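You operate a simulated robot arm through the tools that you are given. There is no shell and no other tool. Be economical: measure what you need, move in short steps, check, and stop when the job is done.

You are at the controls of a simulated robot arm. One attempt, no reset.

## Task
Put the jar marked "nuts" from the long wooden counter on top of the green tape roll and the jar marked "Strawberry Jam" on the dark wooden stand top. Put the orange lantern on the plain wooden board. Put the small cream filter marked "CRL 9150" from the work top of the tall wooden shelving on the long wooden counter and the small cream filter that says "D12JT-17" on the white table. Fetch the jar labelled "paste" from the white table and set it on the top of the blue turntable. Take the handled white filter and put it on top of the lipped wooden board. Open the top white drawer, put the light blue tray in the inside of the top white drawer and shut the drawer again. Put the small grey wheel on the top of the black shelf unit. Do these in any order. Set down upright: jar, orange lantern, small cream filter, handled white filter.

Only the result counts: the job must be done as asked and must still hold three seconds after the hand-in. Knocking over, shifting, dropping, spilling or breaking anything else fails it.

## Robot
A 7-joint arm with a two-finger parallel gripper on a trunk, on a base that drives. Base frame: it is fixed to the floor where the robot stands at the start and does not move with it; the origin is under the middle of the robot, x ahead of it, y to its left, z up; the surface under the hand at the start is at about z = 0.8. Units: m, degrees, N and s.
With the tool pointing down near the work surface it reaches from about 0.36 to 0.76 m from the robot's upright axis, wherever it stands. Its first joint turns from -115.0 to 115.0 degrees. Places, roughly: blue plastic jar, white plastic jar [1.25, -1.5, 0.75]; dark wooden stand top [-0.8, -3.1, 0.7]; green tape roll (7x7x5 cm) [1, 0.3, 0.8]; handled white filter (11x11x14 cm) [5, -4.6, 0.3]; inside of the top white drawer [5.8, -4.7, 0.8]; jam jar, parts jar [0.5, 0.25, 0.75]; light blue tray (10x8x3 cm) [5.9, -4.7, 1]; lipped wooden board (46x16x5 cm) [3.2, -0.6, 0.2]; long wooden counter [1.5, 0.3, 0.8]; orange lantern (6x6x21 cm) [1.9, 0.2, 0.3]; plain wooden board (56x9x2 cm) [1.6, 0.2, 0.8]; small cream filter [3.25, -0.25, 1]; small grey wheel (6x6x3 cm) [5.9, -4.5, 1]; top of the black shelf unit (12x32 cm) [7.8, -4.52, 1.22]; top of the blue turntable [1.6, -3.3, 0.8]; top white drawer [5.8, -4.6, 0.8]; white table [1.4, -2.1, 0.8]. Payload 3.91 kg.
Tool frame: the origin (TCP) lies between the finger pads and is the grasp point; the fingertips stand 0.03 m ahead of it; z points along the fingers, y is the line along which they close. The gripper opens to 0.11 m. The fingers are 0.02 m wide and 0.01 m thick; the gripper's body (0.048 by 0.112 m) begins 0.055 m behind the TCP.
Orientation is that of the tool frame in the base frame, as a unit quaternion [w, x, y, z]. With the fingers straight down and closing along the base's y, the tool's x points along the base's -x, its y along +y and its z along -z.

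## Interface
- The arm moves only by the tool play_rows. Its argument "series" is a list of rows, each a list of 7 numbers: the turn, a rotation vector about the tool's x, y, z in degrees, then the shift along the tool's x, y, z in m, then the gripper command, from -1 (fully open) to 1 (shut), values between in proportion. In form: [[rx, ry, rz, tx, ty, tz, gripper], ...]. A call has 1 to 10 rows; each row is the pose to reach, as a shift and turn from the pose commanded when the call began, along the tool's axes at that moment. A row lasts 0.2 s, in which the tool goes at most 0.05 m and 8.6 degrees; a call with a longer step from one row to the next is refused whole, and so is a gripper value outside its range. Where a pose cannot be reached the arm comes as near as it can. A force on the tool above 40 N (or 10 N above the force at the start of the call, whichever is more), or a blocked arm, ends the call early, and 0.2 s more pass. Each finger travels about 0.108 m/s and halts on what it meets, pressing with about 42 N; the grip force reading is that of the motor and also rises with nothing between the fingers. The clock runs only during rows and for 0.2 s after the last one: add rows that repeat a pose to give the fingers time. It gives the time, the measured TCP pose, the force on the tool (base axes), the opening and the grip force at its end, in the units of the frame above (readings bear some noise), with the torque about the TCP (base axes, N m) and any sound that the robot's microphone picked up.
- Cameras (640 x 400 px; columns grow to the right, rows downward): "scene" is now at [0.0241, 0.1684, 1.5551]; the picture's right is [0.11, -0.99, 0.00], its down [-0.74, -0.08, -0.66] and it looks along [0.66, 0.07, -0.75] (base axes); focal length 281 px, centre (320, 200). "wrist" rides on the gripper at [0.072, 0.017, -0.103] in the tool frame; the picture's right is [-0.23, 0.97, 0.00], its down [-0.76, -0.18, -0.62] and it looks along [-0.61, -0.14, 0.78] (tool axes); focal length 222 px, centre (320, 200).
- grab_frame(camera): a new picture of that camera. No time passes.
- move_column(by): slides the trunk up (or, below 0, down) by that many m; the arm and the scene camera ride with it, the base frame stays. It gives what a move gives, with no picture.
- roll_base(legs): drives the robot by 1 to 6 legs, each [ahead, turn to the left] in m and degrees, along the robot's own axes; the way and the turn of a leg run together, so that a leg with both is an arc; at most 1.5 m and 180 degrees a leg. The arm and the cameras ride along, it lands a little off, and it stops where it bumps. It gives what a move gives.
- head_to(pan, tilt): turns the head with the scene camera to pan (to the left, within 155 degrees either way) and tilt (down, from -29 to 69), counted from straight ahead of the robot. It gives what a move gives.
- point_at(camera, pixels): for up to 12 pixels [column, row] of the newest picture of that camera ("zoom" is the newest enlarged one), the place [x, y, z] in the base frame of the surface seen there, good to about 0.002 m, but the place of the scene camera against the robot may be out by one fixed shift of up to 0.025 m in any direction. No time passes.
- inspect(camera, box): a new picture of the part [left, top, right, bottom] of that camera's present view, enlarged. No time passes.
- hand_in(): hands the job in; it is judged then, once.

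Work in short steps. Measure before you move; look again where a grasp or a placing could have gone wrong, and mend it. You have 350 turns and 258 pictures in all, those below and enlarged ones among them. Open the gripper and draw the arm clear of the work before you hand the job in, unless the task says otherwise; then end with one line.

The tools are called after "Call:" as a command line: name --pt "numbers of a row" for each row, then --argument value for the rest, lists and objects as JSON in quotes. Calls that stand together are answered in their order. play_rows: Moves the arm, as the interface text tells. Its arguments: {"type":"object","properties":{"series":{"type":"array","items":{"type":"array","items":{"type":"number"}}}},"required":["series"]} The other tools are called the same way: move_column (by) slides the trunk up or down; roll_base (legs) drives the base; head_to (pan, tilt) turns the head that bears the scene camera; grab_frame (camera) takes a picture; point_at (camera, pixels) gives the place of the surface under pixels of a picture; inspect (camera, box) takes an enlarged picture of a part of a camera's view; hand_in () hands the job in.

At the start:

```text
time: 0.0
ee_pos: [0.4008, 0.1522, 1.0925]
tcp_rot: [-0.001, 0.0, 1.0, 0.001]
contact_force: [-0.4, -0.8, 0.5]
wrist_torque: [0.02, -0.04, -0.02]
finger_gap: 0.11
gripper_force: 0.0
trunk travel left (down, up): [-0.65, 0.34]
robot x, y, heading: [0.0043, 0.0005, -0.1]
head pan, tilt: [6.1, 48.4]
```

scene: 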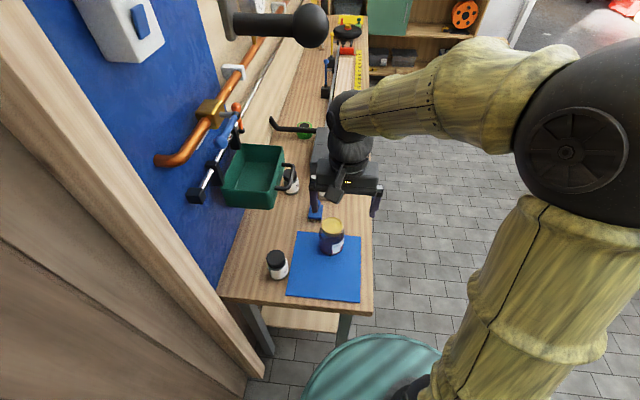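
wrist: 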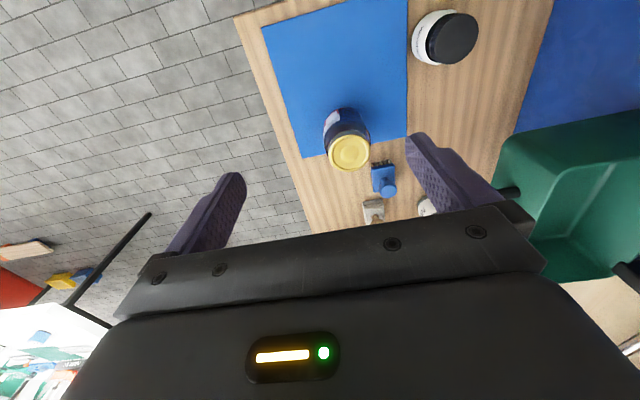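

The two jars are at scene pixels (277,265) and (331,237). I enlarge to read the labels and measure points.

Call:
inspect --camera "scene" --box '[220, 100, 400, 310]'

Call:
inspect --camera "wrist" --box '[240, 0, 520, 230]'

Call:
inspect --camera "scene" --box '[280, 0, 520, 150]'

```text
1.90 times, centred on (310, 205) of scene
```

zoom: 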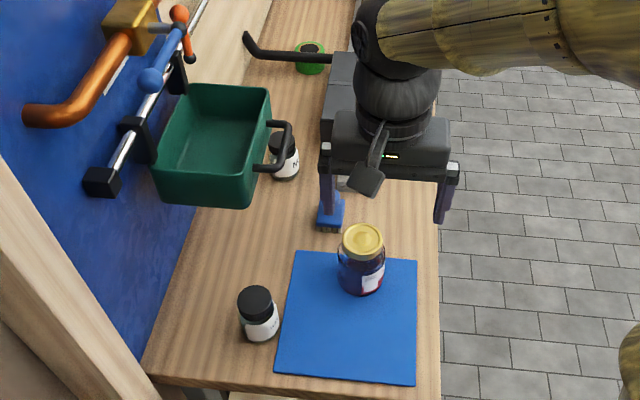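

```text
1.74 times, centred on (380, 115) of wrist
```

zoom: 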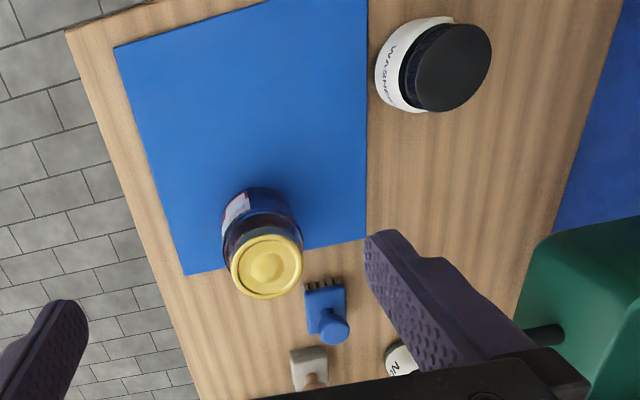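

```text
2.67 times, centred on (400, 75) of scene
```

zoom: 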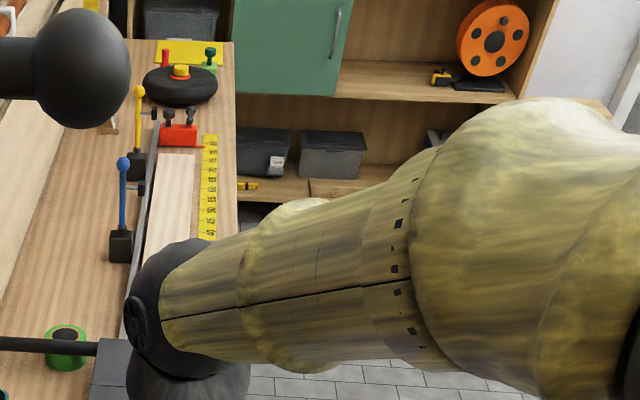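

Call:
inspect --camera "scene" --box '[255, 215, 355, 285]'

Call:
inspect --camera "scene" --box '[265, 110, 345, 220]'

```text
5.71 times, centred on (305, 250) of scene
```

zoom: 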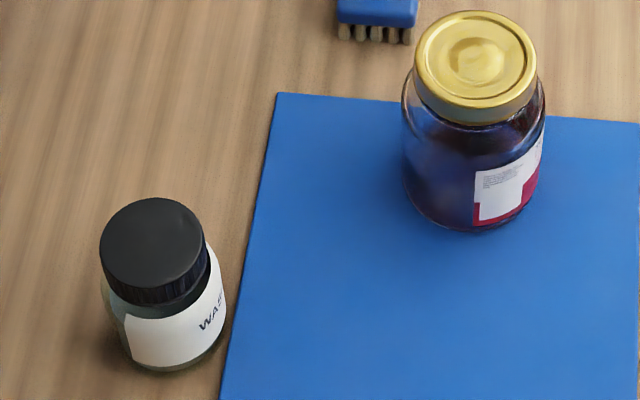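

```text
3.64 times, centred on (305, 165) of scene
```

zoom: 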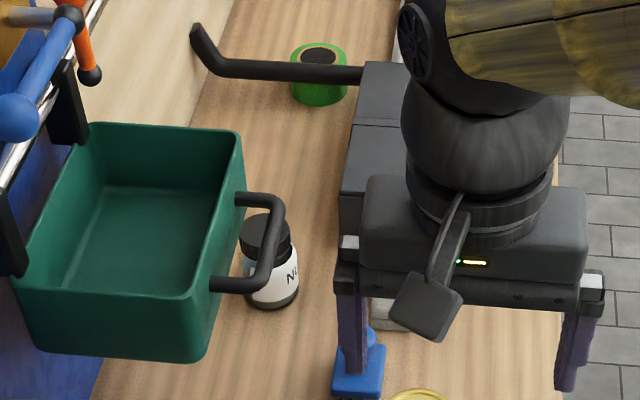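

I compare lid positions from both cameras to find the scene camera's shift.

Call:
point_at --camera "wrist" --pixels '[[349, 152], [452, 38], [424, 204], [270, 20], [300, 155], [405, 135], [409, 10], [390, 188]]'

Call:
point_at --camera "scene" --pixels '[[331, 227], [278, 258], [291, 172], [299, 231], [361, 236], [360, 301], [288, 295], [304, 126], [292, 167], [275, 206], [285, 148], [297, 165]]'

```text
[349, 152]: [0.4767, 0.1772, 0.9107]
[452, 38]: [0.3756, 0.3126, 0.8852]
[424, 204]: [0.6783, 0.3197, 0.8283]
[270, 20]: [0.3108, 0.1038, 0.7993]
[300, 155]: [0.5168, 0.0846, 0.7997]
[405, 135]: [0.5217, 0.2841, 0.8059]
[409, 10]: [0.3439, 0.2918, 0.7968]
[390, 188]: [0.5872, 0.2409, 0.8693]
```

```text
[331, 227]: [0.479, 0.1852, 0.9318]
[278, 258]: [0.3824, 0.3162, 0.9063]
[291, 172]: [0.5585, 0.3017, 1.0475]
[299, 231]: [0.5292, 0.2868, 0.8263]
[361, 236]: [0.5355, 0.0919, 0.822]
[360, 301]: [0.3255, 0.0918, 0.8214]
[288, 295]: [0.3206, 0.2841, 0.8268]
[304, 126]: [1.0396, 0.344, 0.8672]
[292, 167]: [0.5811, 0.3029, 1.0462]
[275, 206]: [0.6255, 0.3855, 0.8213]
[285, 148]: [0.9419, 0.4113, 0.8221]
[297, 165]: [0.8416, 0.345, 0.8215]
```

Scene readings are ~2 cm high vs wrist. Now I survey the surroundings by turning the head.

Call:
head_to --pan -45 --tilt 25

Call:
grab_frame --camera "scene"

Call:
head_to --pan -110 --tilt 25

Call:
grab_frame --camera "scene"

Call:
head_to --pan 0 --tilt 25

Call:
grab_frame --camera "scene"

```text
time: 1.2
ee_pos: [0.4014, 0.1526, 1.0922]
tcp_rot: [-0.001, 0.0, 1.0, 0.0]
contact_force: [0.5, 0.1, -0.7]
wrist_torque: [0.02, -0.01, -0.02]
finger_gap: 0.11
gripper_force: 0.1
trunk travel left (down, up): [-0.65, 0.34]
robot x, y, heading: [-0.0034, 0.0003, 0.0]
head pan, tilt: [-45.0, 25.0]
```

```text
250 pictures are left
```

scene: 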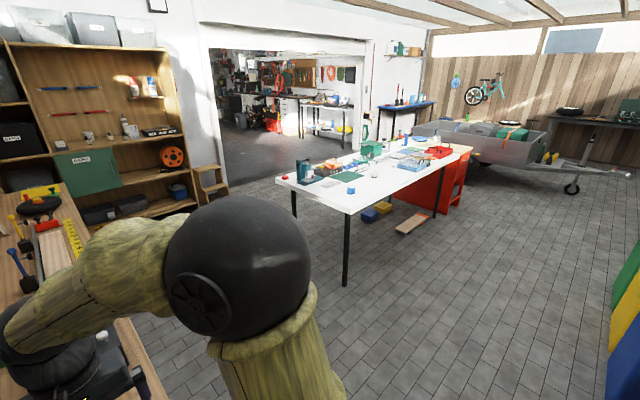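

```text
time: 2.6
ee_pos: [0.4008, 0.1532, 1.0937]
tcp_rot: [0.0, 0.0, 1.0, 0.0]
contact_force: [0.5, -0.4, -0.7]
wrist_torque: [0.0, 0.0, 0.01]
finger_gap: 0.1101
gripper_force: 0.0
trunk travel left (down, up): [-0.65, 0.34]
robot x, y, heading: [0.0015, 0.0008, -0.0]
head pan, tilt: [-110.0, 25.0]
```

```text
249 pictures are left
```

scene: 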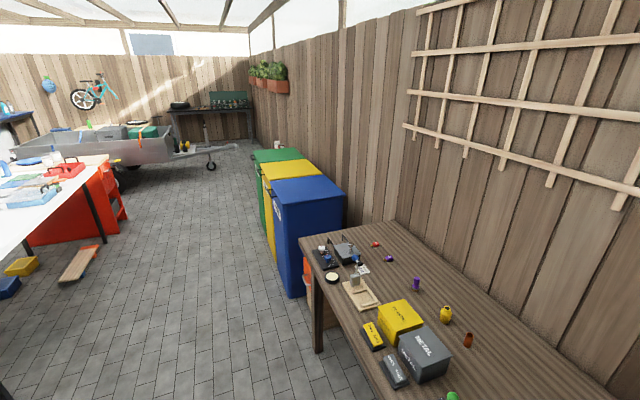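

```text
time: 4.4
ee_pos: [0.4014, 0.1521, 1.0926]
tcp_rot: [0.0, 0.0, 1.0, -0.001]
contact_force: [-0.2, 0.1, -0.6]
wrist_torque: [0.0, -0.02, -0.01]
finger_gap: 0.11
gripper_force: 0.0
trunk travel left (down, up): [-0.65, 0.34]
robot x, y, heading: [0.0006, 0.0013, -0.0]
head pan, tilt: [0.0, 25.0]
```

```text
248 pictures are left
```

scene: 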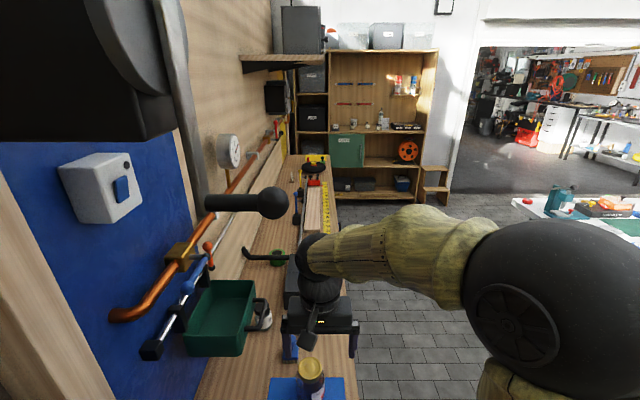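

I zoom at the shelving and at the dark stand to map them, plus measure.

Call:
inspect --camera "scene" --box '[280, 100, 440, 200]'

Call:
point_at --camera "scene" --pixels '[[353, 127], [365, 128], [384, 125], [400, 131], [420, 175], [345, 130], [256, 330], [262, 300], [240, 350], [311, 368], [330, 200], [345, 360]]'

Call:
point_at --camera "zoom" --pixels '[[292, 104], [340, 104], [420, 90], [500, 104]]'

```text
4.00 times, centred on (360, 150) of scene
```

zoom: 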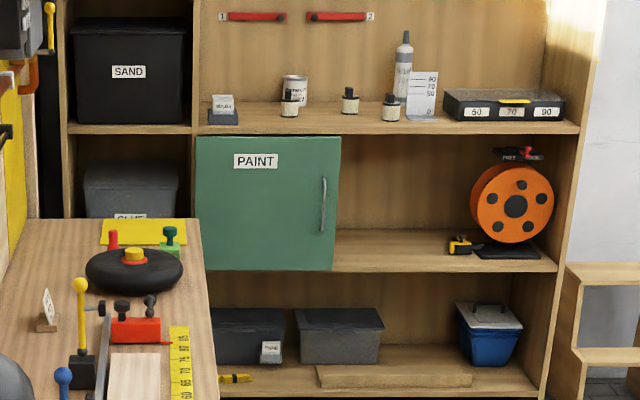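

```text
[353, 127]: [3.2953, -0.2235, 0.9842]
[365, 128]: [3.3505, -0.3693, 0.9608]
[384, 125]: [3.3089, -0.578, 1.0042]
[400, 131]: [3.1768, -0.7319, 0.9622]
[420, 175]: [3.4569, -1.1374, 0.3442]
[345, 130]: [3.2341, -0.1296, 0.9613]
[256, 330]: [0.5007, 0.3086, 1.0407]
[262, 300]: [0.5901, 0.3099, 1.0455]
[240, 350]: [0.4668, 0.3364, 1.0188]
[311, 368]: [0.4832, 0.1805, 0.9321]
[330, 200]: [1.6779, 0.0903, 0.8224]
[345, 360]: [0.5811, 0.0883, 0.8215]
```

```text
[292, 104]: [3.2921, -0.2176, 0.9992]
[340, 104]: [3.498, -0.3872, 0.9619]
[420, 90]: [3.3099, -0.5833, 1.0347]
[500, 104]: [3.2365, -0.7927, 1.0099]
```

I drive to stand in front of the counter facing it (+y), around (0.86, -0.32).

Call:
roll_base --legs '[[0, -21], [0.92, 0], [0, 111]]'

Call:
head_to --pan 10 --tilt 45

Call:
grab_frame --camera "scene"

Call:
grab_frame --camera "wrist"

```text
time: 8.2
ee_pos: [0.5627, -0.0399, 1.0937]
tcp_rot: [0.001, 0.171, 0.985, 0.0]
contact_force: [0.9, 1.0, 0.2]
wrist_torque: [-0.01, -0.02, -0.01]
finger_gap: 0.1099
gripper_force: 0.0
trunk travel left (down, up): [-0.65, 0.34]
robot x, y, heading: [0.1346, -0.0483, -19.1]
head pan, tilt: [0.0, 25.0]
stopped in leg 2: the robot was blocked; the commanded pose is now the measured one
```

```text
time: 9.0
ee_pos: [0.5622, -0.0397, 1.0928]
tcp_rot: [0.001, 0.17, 0.985, 0.0]
contact_force: [0.6, 0.1, -1.2]
wrist_torque: [0.02, -0.02, -0.01]
finger_gap: 0.1098
gripper_force: 0.0
trunk travel left (down, up): [-0.65, 0.34]
robot x, y, heading: [0.1324, -0.0498, -19.3]
head pan, tilt: [10.0, 45.0]
```

```text
246 pictures are left
```

scene: 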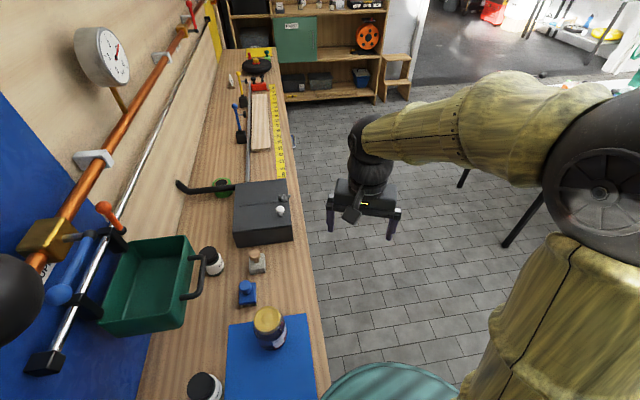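

```text
245 pictures are left
```

wrist: 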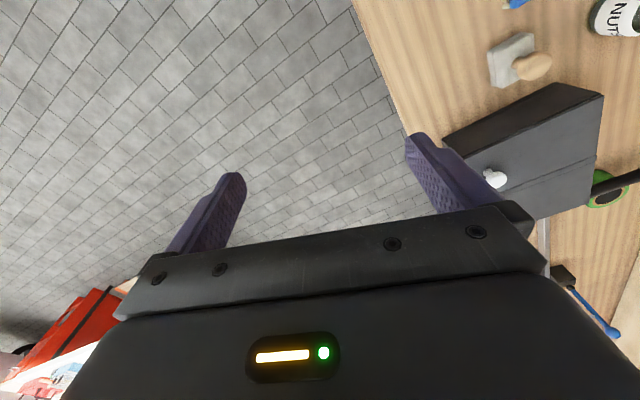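

The base caught the counter corner; I back up, go around it further from the edge.

Call:
roll_base --legs '[[-0.1, 0], [0, -26], [0.44, 0], [0, 45], [0.5, 0], [0, 90]]'

Call:
head_to --pan 10 --tilt 40

Call:
grab_frame --camera "scene"

Call:
grab_frame --camera "wrist"

```text
time: 26.2
ee_pos: [0.7202, 0.0708, 1.0927]
tcp_rot: [0.001, -0.698, 0.716, 0.001]
contact_force: [-0.9, 0.0, -0.1]
wrist_torque: [0.0, 0.01, -0.01]
finger_gap: 0.1102
gripper_force: 0.0
trunk travel left (down, up): [-0.65, 0.34]
robot x, y, heading: [0.8588, -0.3341, 89.0]
head pan, tilt: [10.0, 45.0]
```

```text
time: 26.9
ee_pos: [0.7204, 0.0715, 1.0934]
tcp_rot: [0.001, -0.698, 0.716, 0.001]
contact_force: [-0.4, -0.1, 0.2]
wrist_torque: [0.02, -0.01, 0.03]
finger_gap: 0.1098
gripper_force: 0.0
trunk travel left (down, up): [-0.65, 0.34]
robot x, y, heading: [0.8605, -0.3354, 89.2]
head pan, tilt: [10.0, 40.0]
```

```text
244 pictures are left
```

scene: 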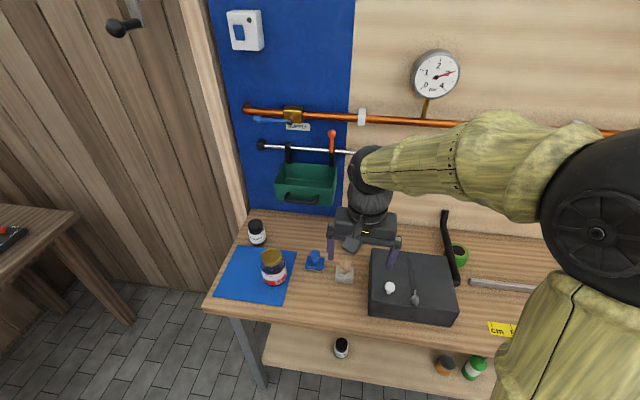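

```text
243 pictures are left
```

wrist: 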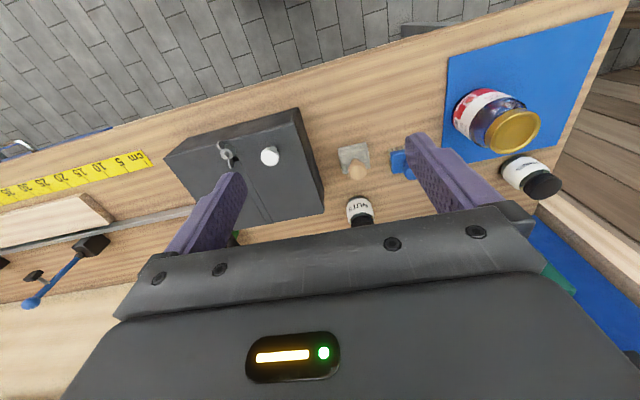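

I inspect the labels of the jars on top and on the under-shelf, and the tape roll/lever region.

Call:
inspect --camera "scene" --box '[230, 210, 310, 300]'

Call:
inspect --camera "scene" --box '[310, 320, 510, 400]'

Call:
inspect --camera "scene" --box '[330, 190, 530, 330]'

Call:
inspect --camera "wrist" --box '[320, 70, 580, 240]'

```text
4.44 times, centred on (270, 255) of scene
```

zoom: 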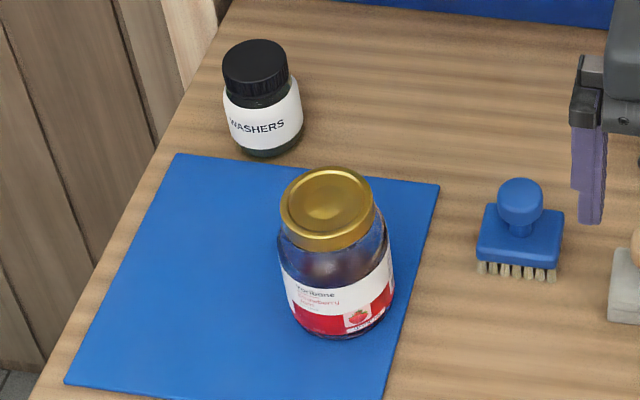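

```text
3.20 times, centred on (410, 360) of scene
```

zoom: 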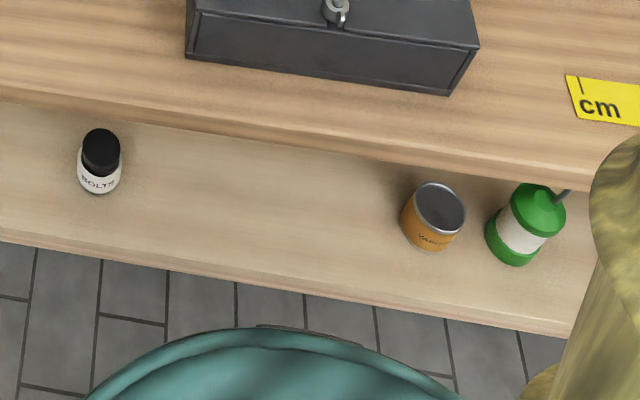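

```text
2.86 times, centred on (430, 260) of scene
```

zoom: 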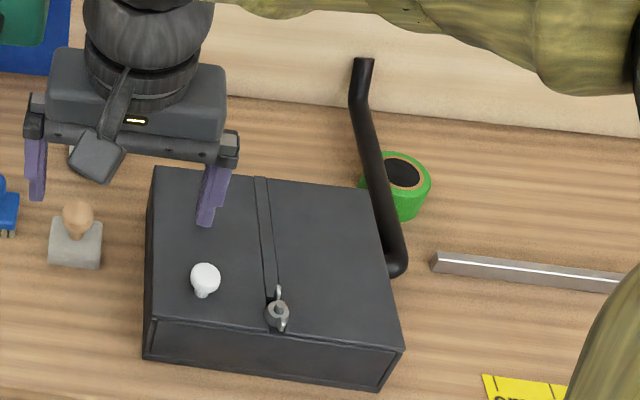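

```text
2.35 times, centred on (450, 155) of wrist
```

zoom: 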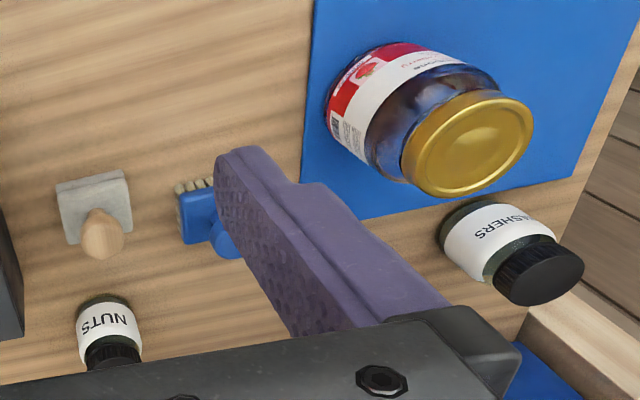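

Labels confirmed. I measure the lever, tape roll, jar and bin points.

Call:
point_at --camera "zoom" --pixels '[[98, 330], [101, 313], [117, 365]]'

Call:
point_at --camera "scene" --pixels '[[444, 214], [447, 232], [455, 260], [457, 280], [457, 250], [458, 247], [456, 262], [372, 258], [452, 322], [370, 312], [463, 250], [300, 200]]'

Call:
point_at --camera "wrist" --pixels '[[360, 214], [358, 203], [357, 221], [500, 200], [530, 185]]'

```text
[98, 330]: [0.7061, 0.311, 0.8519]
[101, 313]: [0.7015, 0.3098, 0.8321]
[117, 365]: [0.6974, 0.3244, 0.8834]
```

```text
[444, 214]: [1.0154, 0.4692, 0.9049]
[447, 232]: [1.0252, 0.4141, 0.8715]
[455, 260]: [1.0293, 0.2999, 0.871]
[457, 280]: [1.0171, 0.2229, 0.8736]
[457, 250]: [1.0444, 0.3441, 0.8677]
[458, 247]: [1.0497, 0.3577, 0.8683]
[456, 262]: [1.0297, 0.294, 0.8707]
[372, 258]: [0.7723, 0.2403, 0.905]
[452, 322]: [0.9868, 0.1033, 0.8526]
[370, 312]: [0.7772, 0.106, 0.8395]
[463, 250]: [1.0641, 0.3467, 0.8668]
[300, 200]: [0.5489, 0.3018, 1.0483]
```

```text
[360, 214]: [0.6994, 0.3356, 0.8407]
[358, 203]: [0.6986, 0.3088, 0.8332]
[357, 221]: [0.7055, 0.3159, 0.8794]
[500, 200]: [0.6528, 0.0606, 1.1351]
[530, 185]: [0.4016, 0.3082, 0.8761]
```

I measure the bin's extents and then move the arm to look from above.

Call:
inspect --camera "scene" --box '[250, 130, 410, 250]'

Call:
point_at --camera "zoom" --pixels '[[340, 170], [335, 240], [300, 290], [270, 280], [210, 300], [120, 290], [130, 150], [385, 110], [200, 285]]'

```text
3.33 times, centred on (330, 190) of scene
```

zoom: 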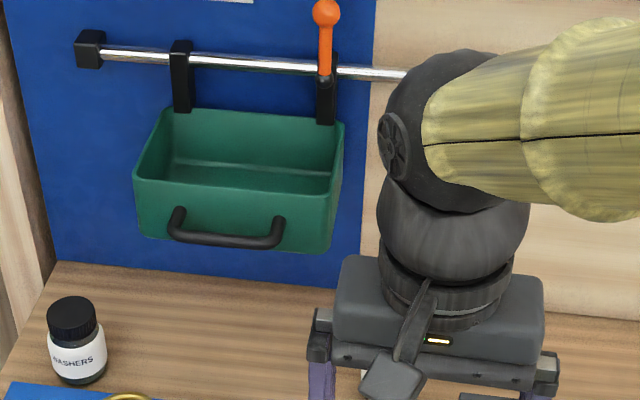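

```text
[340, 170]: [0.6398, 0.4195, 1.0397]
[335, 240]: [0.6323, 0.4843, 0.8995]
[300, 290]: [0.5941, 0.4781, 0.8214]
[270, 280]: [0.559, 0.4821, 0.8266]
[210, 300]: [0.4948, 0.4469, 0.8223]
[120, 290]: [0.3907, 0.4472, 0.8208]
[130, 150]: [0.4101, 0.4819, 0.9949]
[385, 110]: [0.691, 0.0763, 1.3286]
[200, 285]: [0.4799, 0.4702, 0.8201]
```

The bin's right face is at x≈0.64 over z 0.95–1.05, so I approach the nuts jar (~(0.70,0.325)) with the hand tilted 30° from the robot side. First to a look pose.

Call:
play_rows --pt "0 -7.5 0 -0.03 0.005 0.02 -1" --pt "0 -15 0 -0.06 0.01 0.04 -1" --pt "0 -22.5 0 -0.09 0.015 0.06 -1" --pt "0 -30 0 -0.12 0.018 0.08 -1"

Call:
grab_frame --camera "wrist"

Call:
grab_frame --camera "scene"

```text
time: 27.9
ee_pos: [0.705, 0.191, 1.0133]
tcp_rot: [0.187, -0.674, 0.691, 0.181]
contact_force: [0.4, -1.4, -0.9]
wrist_torque: [-0.01, -0.02, 0.05]
finger_gap: 0.1098
gripper_force: 0.1
trunk travel left (down, up): [-0.65, 0.34]
robot x, y, heading: [0.8618, -0.3372, 89.0]
head pan, tilt: [10.0, 40.0]
```

```text
237 pictures are left
```

wrist: 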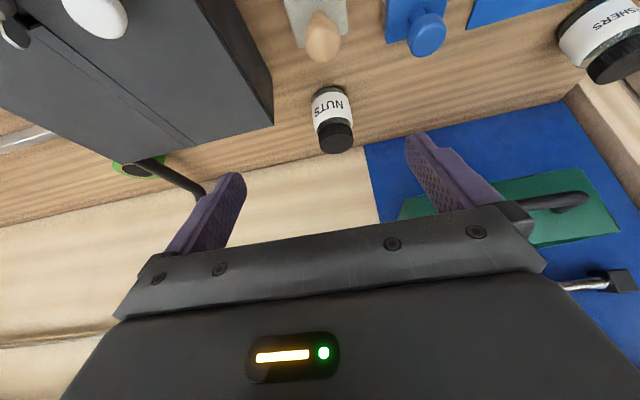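

```text
236 pictures are left
```

scene: 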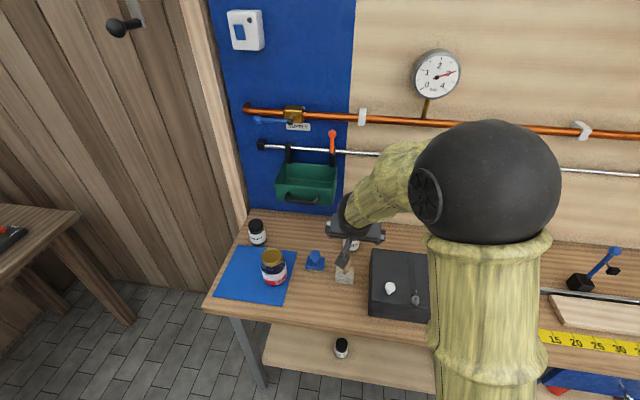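

NUTS jar is at wrist pixel (332,115); I measure it.

Call:
point_at --camera "wrist" --pixels '[[330, 100], [322, 110], [348, 108], [335, 138], [320, 132], [352, 130], [325, 90], [320, 45], [150, 165], [130, 170], [200, 190]]'

Call:
inspect --camera "wrist" --box '[280, 0, 380, 160]'

```text
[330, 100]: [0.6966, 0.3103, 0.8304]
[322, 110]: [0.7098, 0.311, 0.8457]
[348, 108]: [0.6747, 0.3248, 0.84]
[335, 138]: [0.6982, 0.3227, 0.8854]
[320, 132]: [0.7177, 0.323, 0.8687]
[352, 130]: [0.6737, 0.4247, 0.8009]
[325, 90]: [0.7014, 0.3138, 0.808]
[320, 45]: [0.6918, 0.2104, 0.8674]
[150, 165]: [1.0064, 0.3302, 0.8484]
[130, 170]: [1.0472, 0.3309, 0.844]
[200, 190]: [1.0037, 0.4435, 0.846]
```

```text
2.50 times, centred on (330, 80) of wrist
```

zoom: 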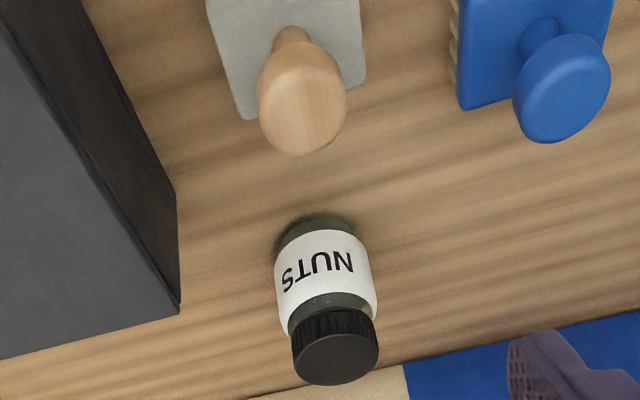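

Jar center ≈(0.699,0.333), top 0.885. I reduce the tilt to 20° (for camera clearance over the stamp) and go to a pre-grasp pose.

Call:
play_rows --pt "0 3.5 0 -0.02 0.003 0.038 -1" --pt "0 7 0 -0.04 0.006 0.076 -1" --pt "0 10 0 -0.059 0.009 0.114 -1"

Call:
grab_frame --camera "wrist"

Call:
grab_frame --camera "scene"

```text
time: 28.7
ee_pos: [0.7009, 0.3016, 0.9435]
tcp_rot: [0.125, -0.687, 0.705, 0.121]
contact_force: [0.1, 0.1, -0.5]
wrist_torque: [0.0, 0.0, 0.01]
finger_gap: 0.1098
gripper_force: 0.1
trunk travel left (down, up): [-0.65, 0.34]
robot x, y, heading: [0.8604, -0.334, 88.8]
head pan, tilt: [10.0, 40.0]
```

```text
234 pictures are left
```

wrist: 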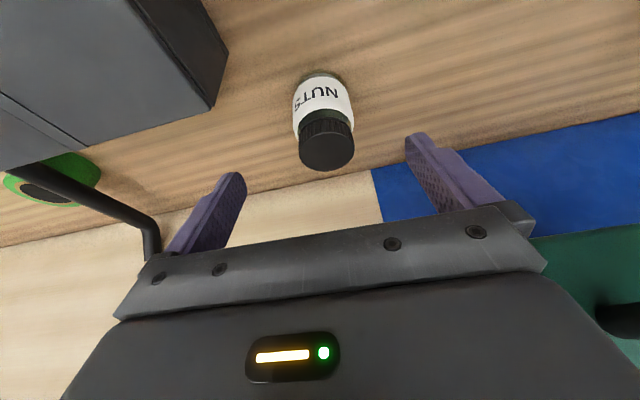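

```text
233 pictures are left
```

scene: 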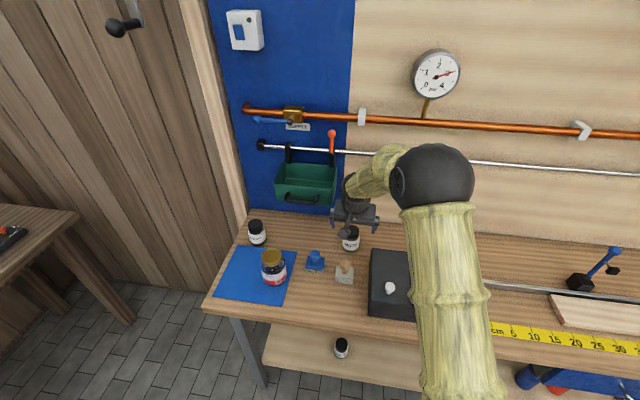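

Call:
point_at --camera "wrist" --pixels '[[326, 150], [312, 150], [341, 150], [328, 165], [322, 100]]'

Call:
inspect --camera "scene" --box '[320, 160, 400, 260]'

```text
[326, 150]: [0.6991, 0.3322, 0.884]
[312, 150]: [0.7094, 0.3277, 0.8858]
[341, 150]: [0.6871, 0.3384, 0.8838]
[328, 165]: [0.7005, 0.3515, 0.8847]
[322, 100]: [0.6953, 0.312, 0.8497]
```

```text
4.00 times, centred on (360, 210) of scene
```

zoom: 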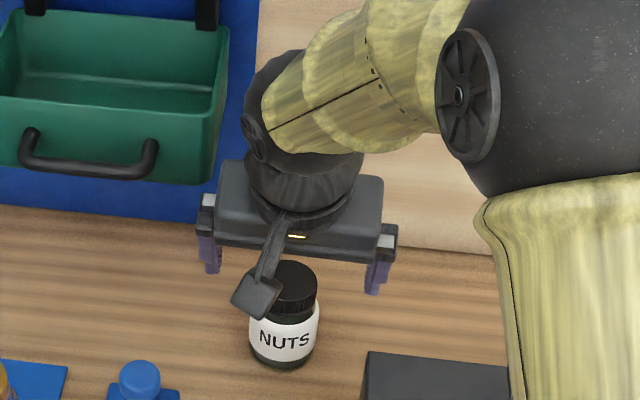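

Clear; I advance 0.097 m along the tool axis and close.

Call:
play_rows --pt "0 0 0 0 0 0.035 -1" --pt "0 0 0 0 0 0.07 -1" --pt "0 0 0 0 0 0.097 -1" --pt "0 0 0 0 0 0.097 -1" --pt "0 0 0 0 0 0.097 0.3" --pt "0 0 0 0 0 0.097 1" --pt "0 0 0 0 0 0.097 1" --pt "0 0 0 0 0 0.097 1"

```text
time: 30.5
ee_pos: [0.7011, 0.3351, 0.8526]
tcp_rot: [0.124, -0.687, 0.705, 0.121]
contact_force: [0.2, -0.1, 0.2]
wrist_torque: [0.02, 0.07, 0.03]
finger_gap: 0.055
gripper_force: 42.1
trunk travel left (down, up): [-0.65, 0.34]
robot x, y, heading: [0.8646, -0.3338, 88.6]
head pan, tilt: [10.0, 40.0]
```

Gripped (gap 0.055). Retreat along the tool axis, then move towards the tape roll and look.

Call:
play_rows --pt "0 0 0 0 0 -0.03 1" --pt "0 0 0 0 0 -0.07 1" --pt "0 0 0 0 0 -0.12 1" --pt "0 0 0 0 -0.05 -0.13 1" --pt "0 0 0 0 -0.1 -0.13 1" --pt "0 0 0 0 -0.15 -0.13 1" --pt "0 0 0 0 -0.2 -0.13 1" --pt "0 0 0 0 -0.25 -0.13 1" --pt "0 0 0 0 -0.3 -0.13 1"

Call:
grab_frame --camera "wrist"

Call:
grab_frame --camera "scene"

```text
refused: row 4 steps farther than a row can; nothing moved
```

```text
231 pictures are left
```

wrist: 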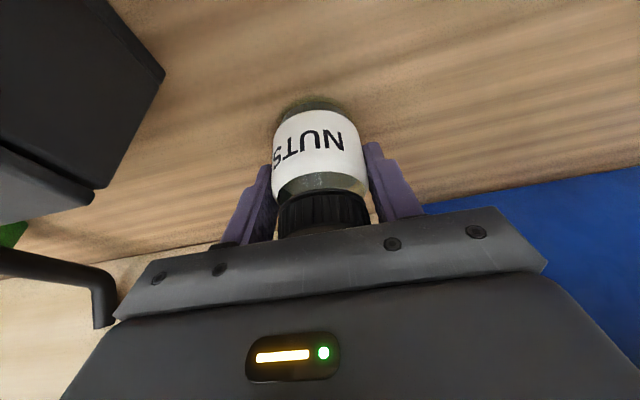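

```text
230 pictures are left
```

scene: 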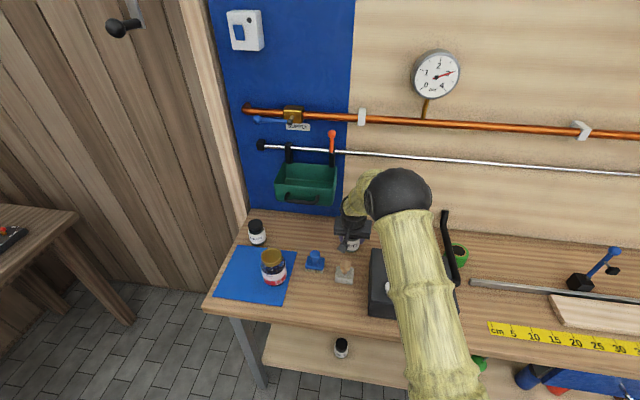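

The step was refused as too long; I redo it with smaller steps.

Call:
play_rows --pt "0 0 0 0 0 -0.03 1" --pt "0 0 0 0 0 -0.07 1" --pt "0 0 0 0 0 -0.115 1" --pt "0 0 0 0 -0.045 -0.13 1" --pt "0 0 0 0 -0.09 -0.13 1" --pt "0 0 0 0 -0.135 -0.13 1" --pt "0 0 0 0 -0.18 -0.13 1" --pt "0 0 0 0 -0.225 -0.13 1" --pt "0 0 0 0 -0.27 -0.13 1" --pt "0 0 0 0 -0.3 -0.13 1"

Call:
grab_frame --camera "wrist"

Call:
grab_frame --camera "scene"

```text
time: 32.7
ee_pos: [1.0003, 0.2843, 0.9742]
tcp_rot: [0.124, -0.687, 0.706, 0.121]
contact_force: [-1.4, -0.5, -3.3]
wrist_torque: [0.0, 0.0, 0.02]
finger_gap: 0.0552
gripper_force: 41.7
trunk travel left (down, up): [-0.65, 0.34]
robot x, y, heading: [0.8637, -0.3347, 88.8]
head pan, tilt: [10.0, 40.0]
```

```text
229 pictures are left
```

wrist: 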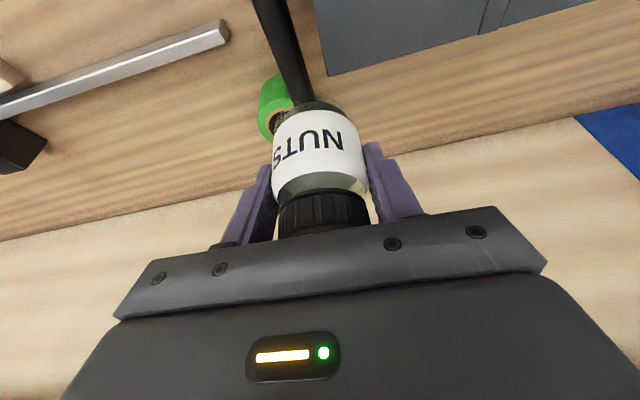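

```text
228 pictures are left
```

scene: 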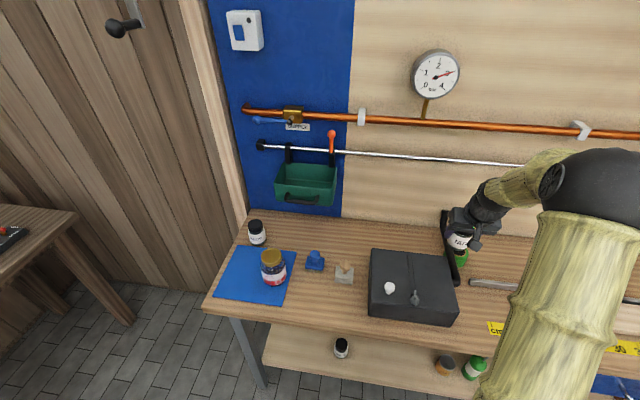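

I move right/up to see the roll unobstructed.

Call:
play_rows --pt "0 0 0 0 -0.03 -0.03 1" --pt "0 0 0 0.03 -0.06 -0.05 1" --pt "0 0 0 0.06 -0.09 -0.07 1" --pt "0 0 0 0.08 -0.12 -0.08 1"

Call:
inspect --camera "wrist" --box '[280, 0, 480, 180]'

```text
time: 33.7
ee_pos: [1.1168, 0.1738, 1.0253]
tcp_rot: [0.124, -0.688, 0.704, 0.122]
contact_force: [-0.2, -1.0, -2.9]
wrist_torque: [0.0, 0.0, 0.01]
finger_gap: 0.0549
gripper_force: 41.7
trunk travel left (down, up): [-0.65, 0.34]
robot x, y, heading: [0.8604, -0.3349, 89.0]
head pan, tilt: [10.0, 40.0]
```

```text
2.22 times, centred on (380, 90) of wrist
```

zoom: 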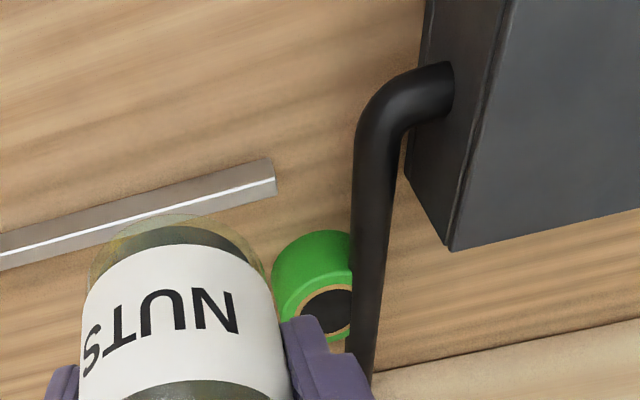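

Call:
point_at --camera "zoom" --pixels '[[327, 305], [306, 302], [340, 335], [283, 272], [280, 310], [348, 240], [370, 240], [370, 320], [357, 300], [390, 120], [365, 370], [318, 288]]'

```text
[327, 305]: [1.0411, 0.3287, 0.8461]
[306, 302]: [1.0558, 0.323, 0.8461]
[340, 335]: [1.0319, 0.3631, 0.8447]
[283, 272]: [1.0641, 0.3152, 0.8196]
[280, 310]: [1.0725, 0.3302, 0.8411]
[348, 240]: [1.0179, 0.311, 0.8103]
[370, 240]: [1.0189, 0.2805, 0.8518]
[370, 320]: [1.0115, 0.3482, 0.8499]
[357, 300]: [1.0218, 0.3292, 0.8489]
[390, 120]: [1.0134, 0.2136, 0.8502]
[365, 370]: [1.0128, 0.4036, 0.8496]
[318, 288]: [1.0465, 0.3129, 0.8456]
```

Call:
point_at --camera "zoom" --pixels '[[353, 200], [358, 200], [363, 200], [370, 200], [377, 200], [384, 200], [388, 200], [352, 330], [356, 330], [365, 330], [375, 330], [380, 330]]'

```text
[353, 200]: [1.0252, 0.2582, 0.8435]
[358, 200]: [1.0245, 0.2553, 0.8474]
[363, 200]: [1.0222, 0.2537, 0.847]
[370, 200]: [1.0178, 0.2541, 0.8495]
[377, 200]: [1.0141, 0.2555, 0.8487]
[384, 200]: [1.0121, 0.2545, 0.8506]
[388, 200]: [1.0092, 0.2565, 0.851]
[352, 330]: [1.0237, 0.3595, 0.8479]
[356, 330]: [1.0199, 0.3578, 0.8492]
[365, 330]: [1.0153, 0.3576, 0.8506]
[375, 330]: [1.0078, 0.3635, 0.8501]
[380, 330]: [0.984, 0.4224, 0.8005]
```

The crank spans x 1.007–1.025 (top 0.851); roll centre ≈(1.0385,0.339), top 0.846. I'll place the jar at x≈1.056, right beside the crank. Move above first.

Call:
play_rows --pt "0 0 0 -0.026 0.013 0.0254 1" --pt "0 0 0 -0.052 0.026 0.051 1" --pt "0 0 0 -0.078 0.039 0.076 1" --pt "0 0 0 -0.104 0.052 0.102 1" --pt "0 0 0 -0.129 0.064 0.127 1" --pt "0 0 0 -0.129 0.064 0.127 1"

Call:
inspect --camera "wrist" --box '[220, 40, 420, 240]'

Call:
inspect --camera "scene" --box '[400, 180, 520, 300]'

```text
time: 35.1
ee_pos: [1.0586, 0.3405, 0.9481]
tcp_rot: [0.124, -0.687, 0.706, 0.121]
contact_force: [0.7, 0.1, -3.8]
wrist_torque: [0.0, -0.03, 0.03]
finger_gap: 0.0548
gripper_force: 42.1
trunk travel left (down, up): [-0.65, 0.34]
robot x, y, heading: [0.8619, -0.3308, 88.9]
head pan, tilt: [10.0, 40.0]
```

```text
2.00 times, centred on (320, 140) of wrist
```

zoom: 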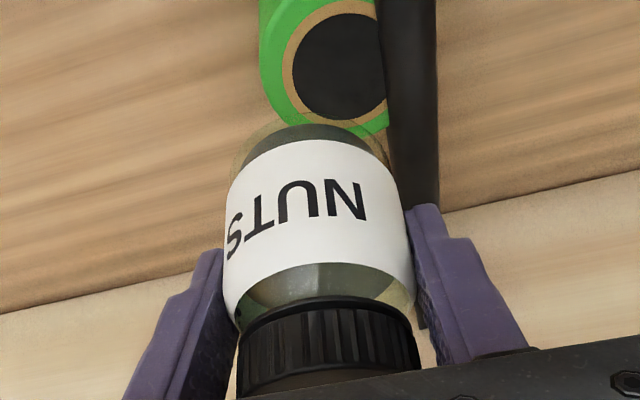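

```text
3.33 times, centred on (460, 240) of scene
```

zoom: 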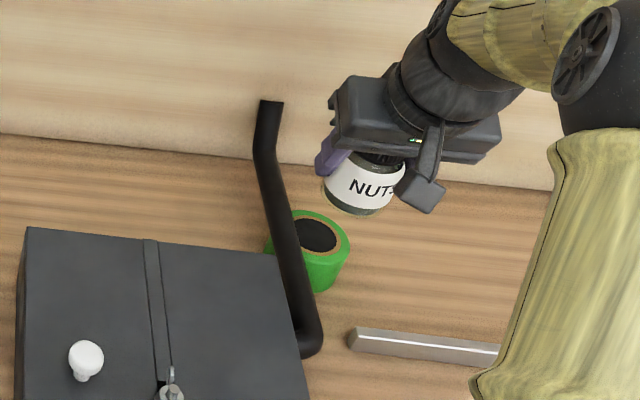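

Call:
inspect --camera "wrist" --box '[270, 0, 430, 120]'

Call:
point_at --camera "zoom" --pixels '[[155, 110], [160, 190], [200, 240], [220, 40], [280, 105], [290, 170], [330, 110], [340, 180], [355, 240], [360, 30], [245, 130]]'

```text
3.33 times, centred on (350, 60) of wrist
```

zoom: 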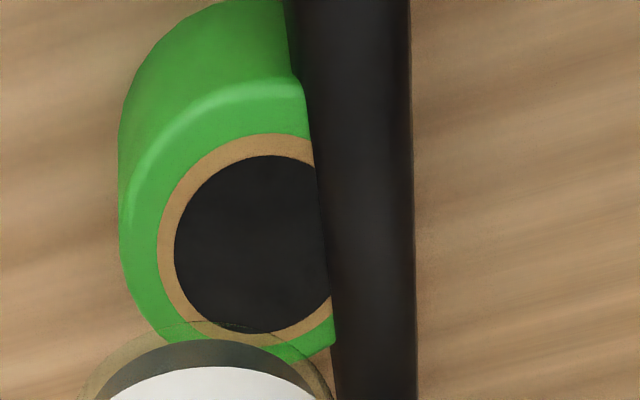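

```text
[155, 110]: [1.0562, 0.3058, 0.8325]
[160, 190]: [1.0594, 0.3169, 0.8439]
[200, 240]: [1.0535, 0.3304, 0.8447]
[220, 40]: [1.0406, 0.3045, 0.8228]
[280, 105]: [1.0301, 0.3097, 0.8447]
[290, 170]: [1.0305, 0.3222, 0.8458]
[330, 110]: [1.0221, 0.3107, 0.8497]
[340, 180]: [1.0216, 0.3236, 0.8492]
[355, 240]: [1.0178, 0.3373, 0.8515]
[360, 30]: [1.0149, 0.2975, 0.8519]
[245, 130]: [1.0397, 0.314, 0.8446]
```

Consistent. I lower straight down 0.048 m onto the roll.

Call:
play_rows --pt "0 0 0 0.008 0.001 0.022 1" --pt "0 0 0 0.012 0.0025 0.033 1" --pt "0 0 0 0.0163 0.0025 0.0447 1" --pt "0 0 0 0.0163 0.0025 0.0447 1"

Call:
inspect --camera "wrist" --box '[240, 40, 400, 200]'

Call:
inspect --camera "scene" --box '[420, 200, 500, 280]'

```text
time: 36.1
ee_pos: [1.0569, 0.3414, 0.9002]
tcp_rot: [0.124, -0.687, 0.705, 0.121]
contact_force: [-1.1, -0.4, -3.8]
wrist_torque: [0.0, -0.02, -0.01]
finger_gap: 0.0546
gripper_force: 42.2
trunk travel left (down, up): [-0.65, 0.34]
robot x, y, heading: [0.8637, -0.3387, 88.8]
head pan, tilt: [10.0, 40.0]
```

```text
2.50 times, centred on (320, 120) of wrist
```

zoom: 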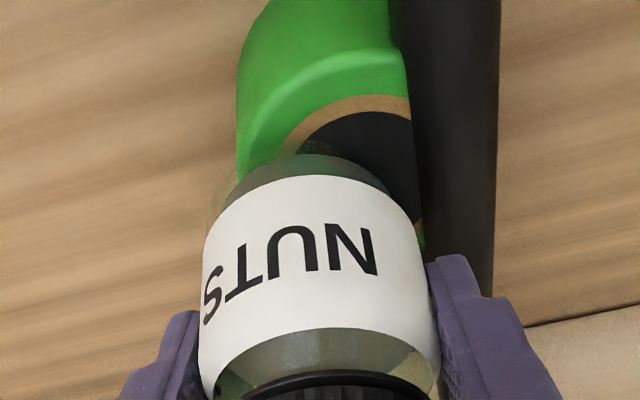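

```text
5.00 times, centred on (460, 240) of scene
```

zoom: 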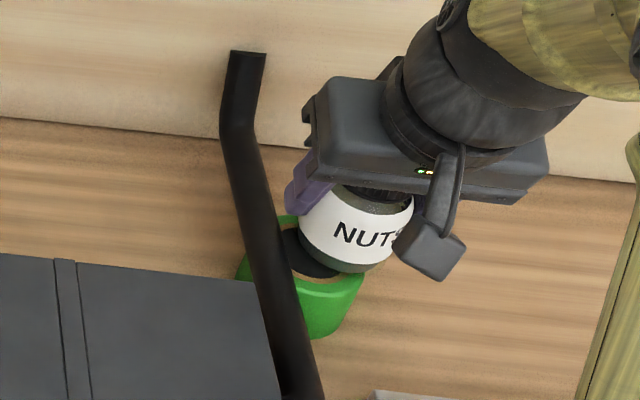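

No contact yet (force unchanged); lower 4 mm more.

Call:
play_rows --pt "0 0 0 0.0007 0 0.0019 1" --pt "0 0 0 0.0014 0 0.0038 1"

```text
time: 36.7
ee_pos: [1.0554, 0.341, 0.8985]
tcp_rot: [0.127, -0.687, 0.705, 0.122]
contact_force: [-0.2, 0.7, 4.8]
wrist_torque: [0.01, 0.14, 0.0]
finger_gap: 0.0547
gripper_force: 41.7
trunk travel left (down, up): [-0.65, 0.34]
robot x, y, heading: [0.8639, -0.3334, 89.0]
head pan, tilt: [10.0, 40.0]
```

In contact. I open the fingers, then retreat along the tool axis.

Call:
play_rows --pt "0 0 0 0 0 0 0.3" --pt "0 0 0 0 0 0 -0.5" --pt "0 0 0 0 0 0 -0.5" --pt "0 0 0 0 0 -0.03 -0.5" --pt "0 0 0 0 0 -0.07 -0.5" --pt "0 0 0 0 0 -0.11 -0.5" --pt "0 0 0 0 0 -0.15 -1"

Call:
inspect --camera "wrist" --box '[220, 0, 420, 160]'

Call:
inspect --camera "scene" --box '[420, 200, 500, 280]'

```text
time: 38.3
ee_pos: [1.0558, 0.2922, 1.0366]
tcp_rot: [0.124, -0.687, 0.705, 0.122]
contact_force: [-0.2, 0.3, 0.5]
wrist_torque: [0.04, -0.02, 0.03]
finger_gap: 0.1099
gripper_force: 0.1
trunk travel left (down, up): [-0.65, 0.34]
robot x, y, heading: [0.8659, -0.3373, 89.1]
head pan, tilt: [10.0, 40.0]
```

```text
2.50 times, centred on (320, 80) of wrist
```

zoom: 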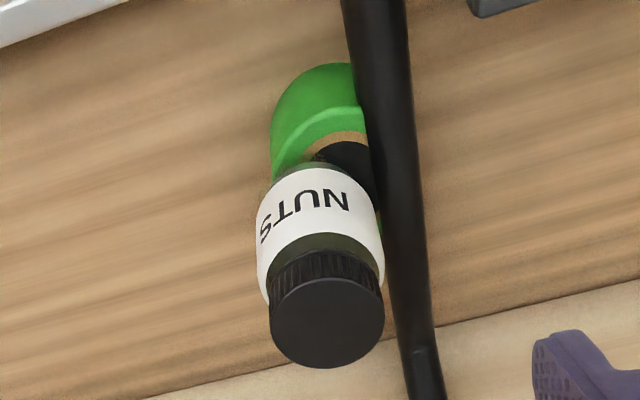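

```text
5.00 times, centred on (460, 240) of scene
```

zoom: 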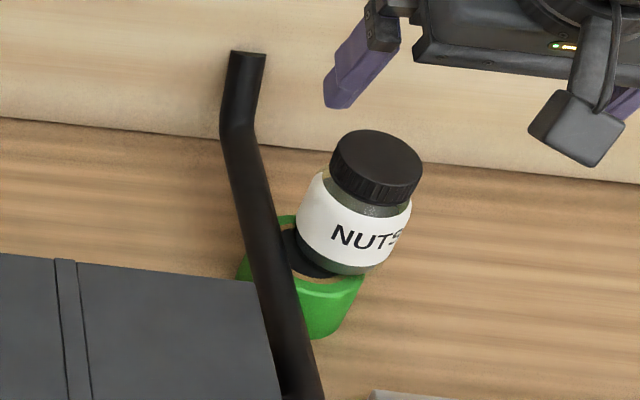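

Jar stands on the roll. Next the lantern; I retract the arm, then drive along the counter to x≈1.75.

Call:
play_rows --pt "0 0 0 0.03 0.016 -0.022 -1" --pt "0 0 0 0.06 0.032 -0.044 -1" --pt "0 0 0 0.09 0.05 -0.066 -1" --pt "0 0 0 0.12 0.066 -0.088 -1" --pt "0 0 0 0.15 0.083 -0.11 -1" --pt "0 0 0 0.178 0.1 -0.13 -1"

Call:
roll_base --legs '[[0, -90], [0.9, 0]]'

Call:
head_to --pan 80 --tilt 45

Call:
grab_frame --camera "scene"

```text
time: 39.7
ee_pos: [0.9472, 0.0816, 1.0941]
tcp_rot: [0.125, -0.687, 0.705, 0.122]
contact_force: [-0.5, 0.3, -0.2]
wrist_torque: [0.02, 0.01, 0.02]
finger_gap: 0.1101
gripper_force: 0.1
trunk travel left (down, up): [-0.65, 0.34]
robot x, y, heading: [0.8611, -0.3348, 88.7]
head pan, tilt: [10.0, 40.0]
```

```text
time: 50.7
ee_pos: [2.1589, -0.4292, 1.0958]
tcp_rot: [0.174, 0.005, 0.985, 0.0]
contact_force: [1.0, -0.1, -1.2]
wrist_torque: [-0.04, -0.02, -0.01]
finger_gap: 0.1099
gripper_force: 0.1
trunk travel left (down, up): [-0.65, 0.34]
robot x, y, heading: [1.7449, -0.3459, -0.2]
head pan, tilt: [10.0, 40.0]
```

```text
time: 52.1
ee_pos: [2.1601, -0.429, 1.0942]
tcp_rot: [0.175, 0.005, 0.985, -0.001]
contact_force: [-0.3, 0.1, 1.3]
wrist_torque: [-0.02, 0.03, 0.01]
finger_gap: 0.1099
gripper_force: 0.1
trunk travel left (down, up): [-0.65, 0.34]
robot x, y, heading: [1.743, -0.3477, 0.0]
head pan, tilt: [80.0, 45.0]
```

```text
219 pictures are left
```

scene: 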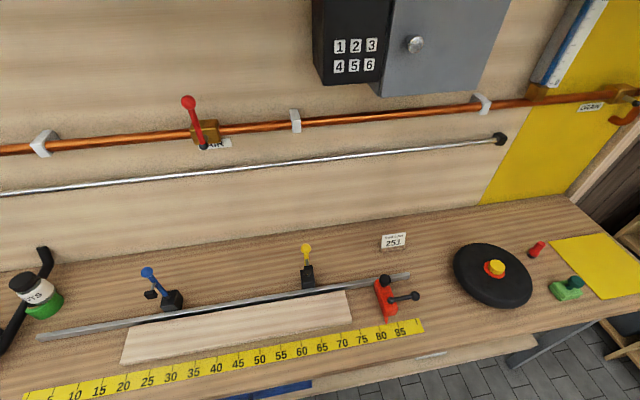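

I lower the trunk to look under the counter for the lantern.

Call:
move_column --by -0.5

Call:
head_to --pan 78 --tilt 45

Call:
grab_frame --camera "scene"

```text
refused: -0.5 is not a number from -0.4 to 0.4
```

```text
time: 52.7
ee_pos: [2.1588, -0.429, 1.0952]
tcp_rot: [0.174, 0.005, 0.985, -0.001]
contact_force: [-0.1, -0.4, -0.2]
wrist_torque: [0.01, 0.04, -0.03]
finger_gap: 0.1099
gripper_force: 0.1
trunk travel left (down, up): [-0.65, 0.34]
robot x, y, heading: [1.7433, -0.3469, -0.2]
head pan, tilt: [78.0, 45.0]
```

```text
218 pictures are left
```

scene: 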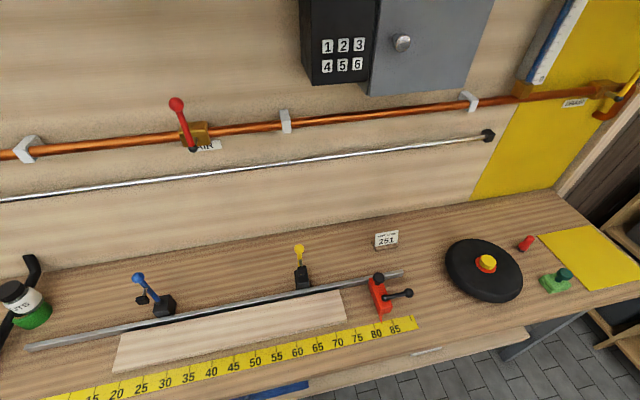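

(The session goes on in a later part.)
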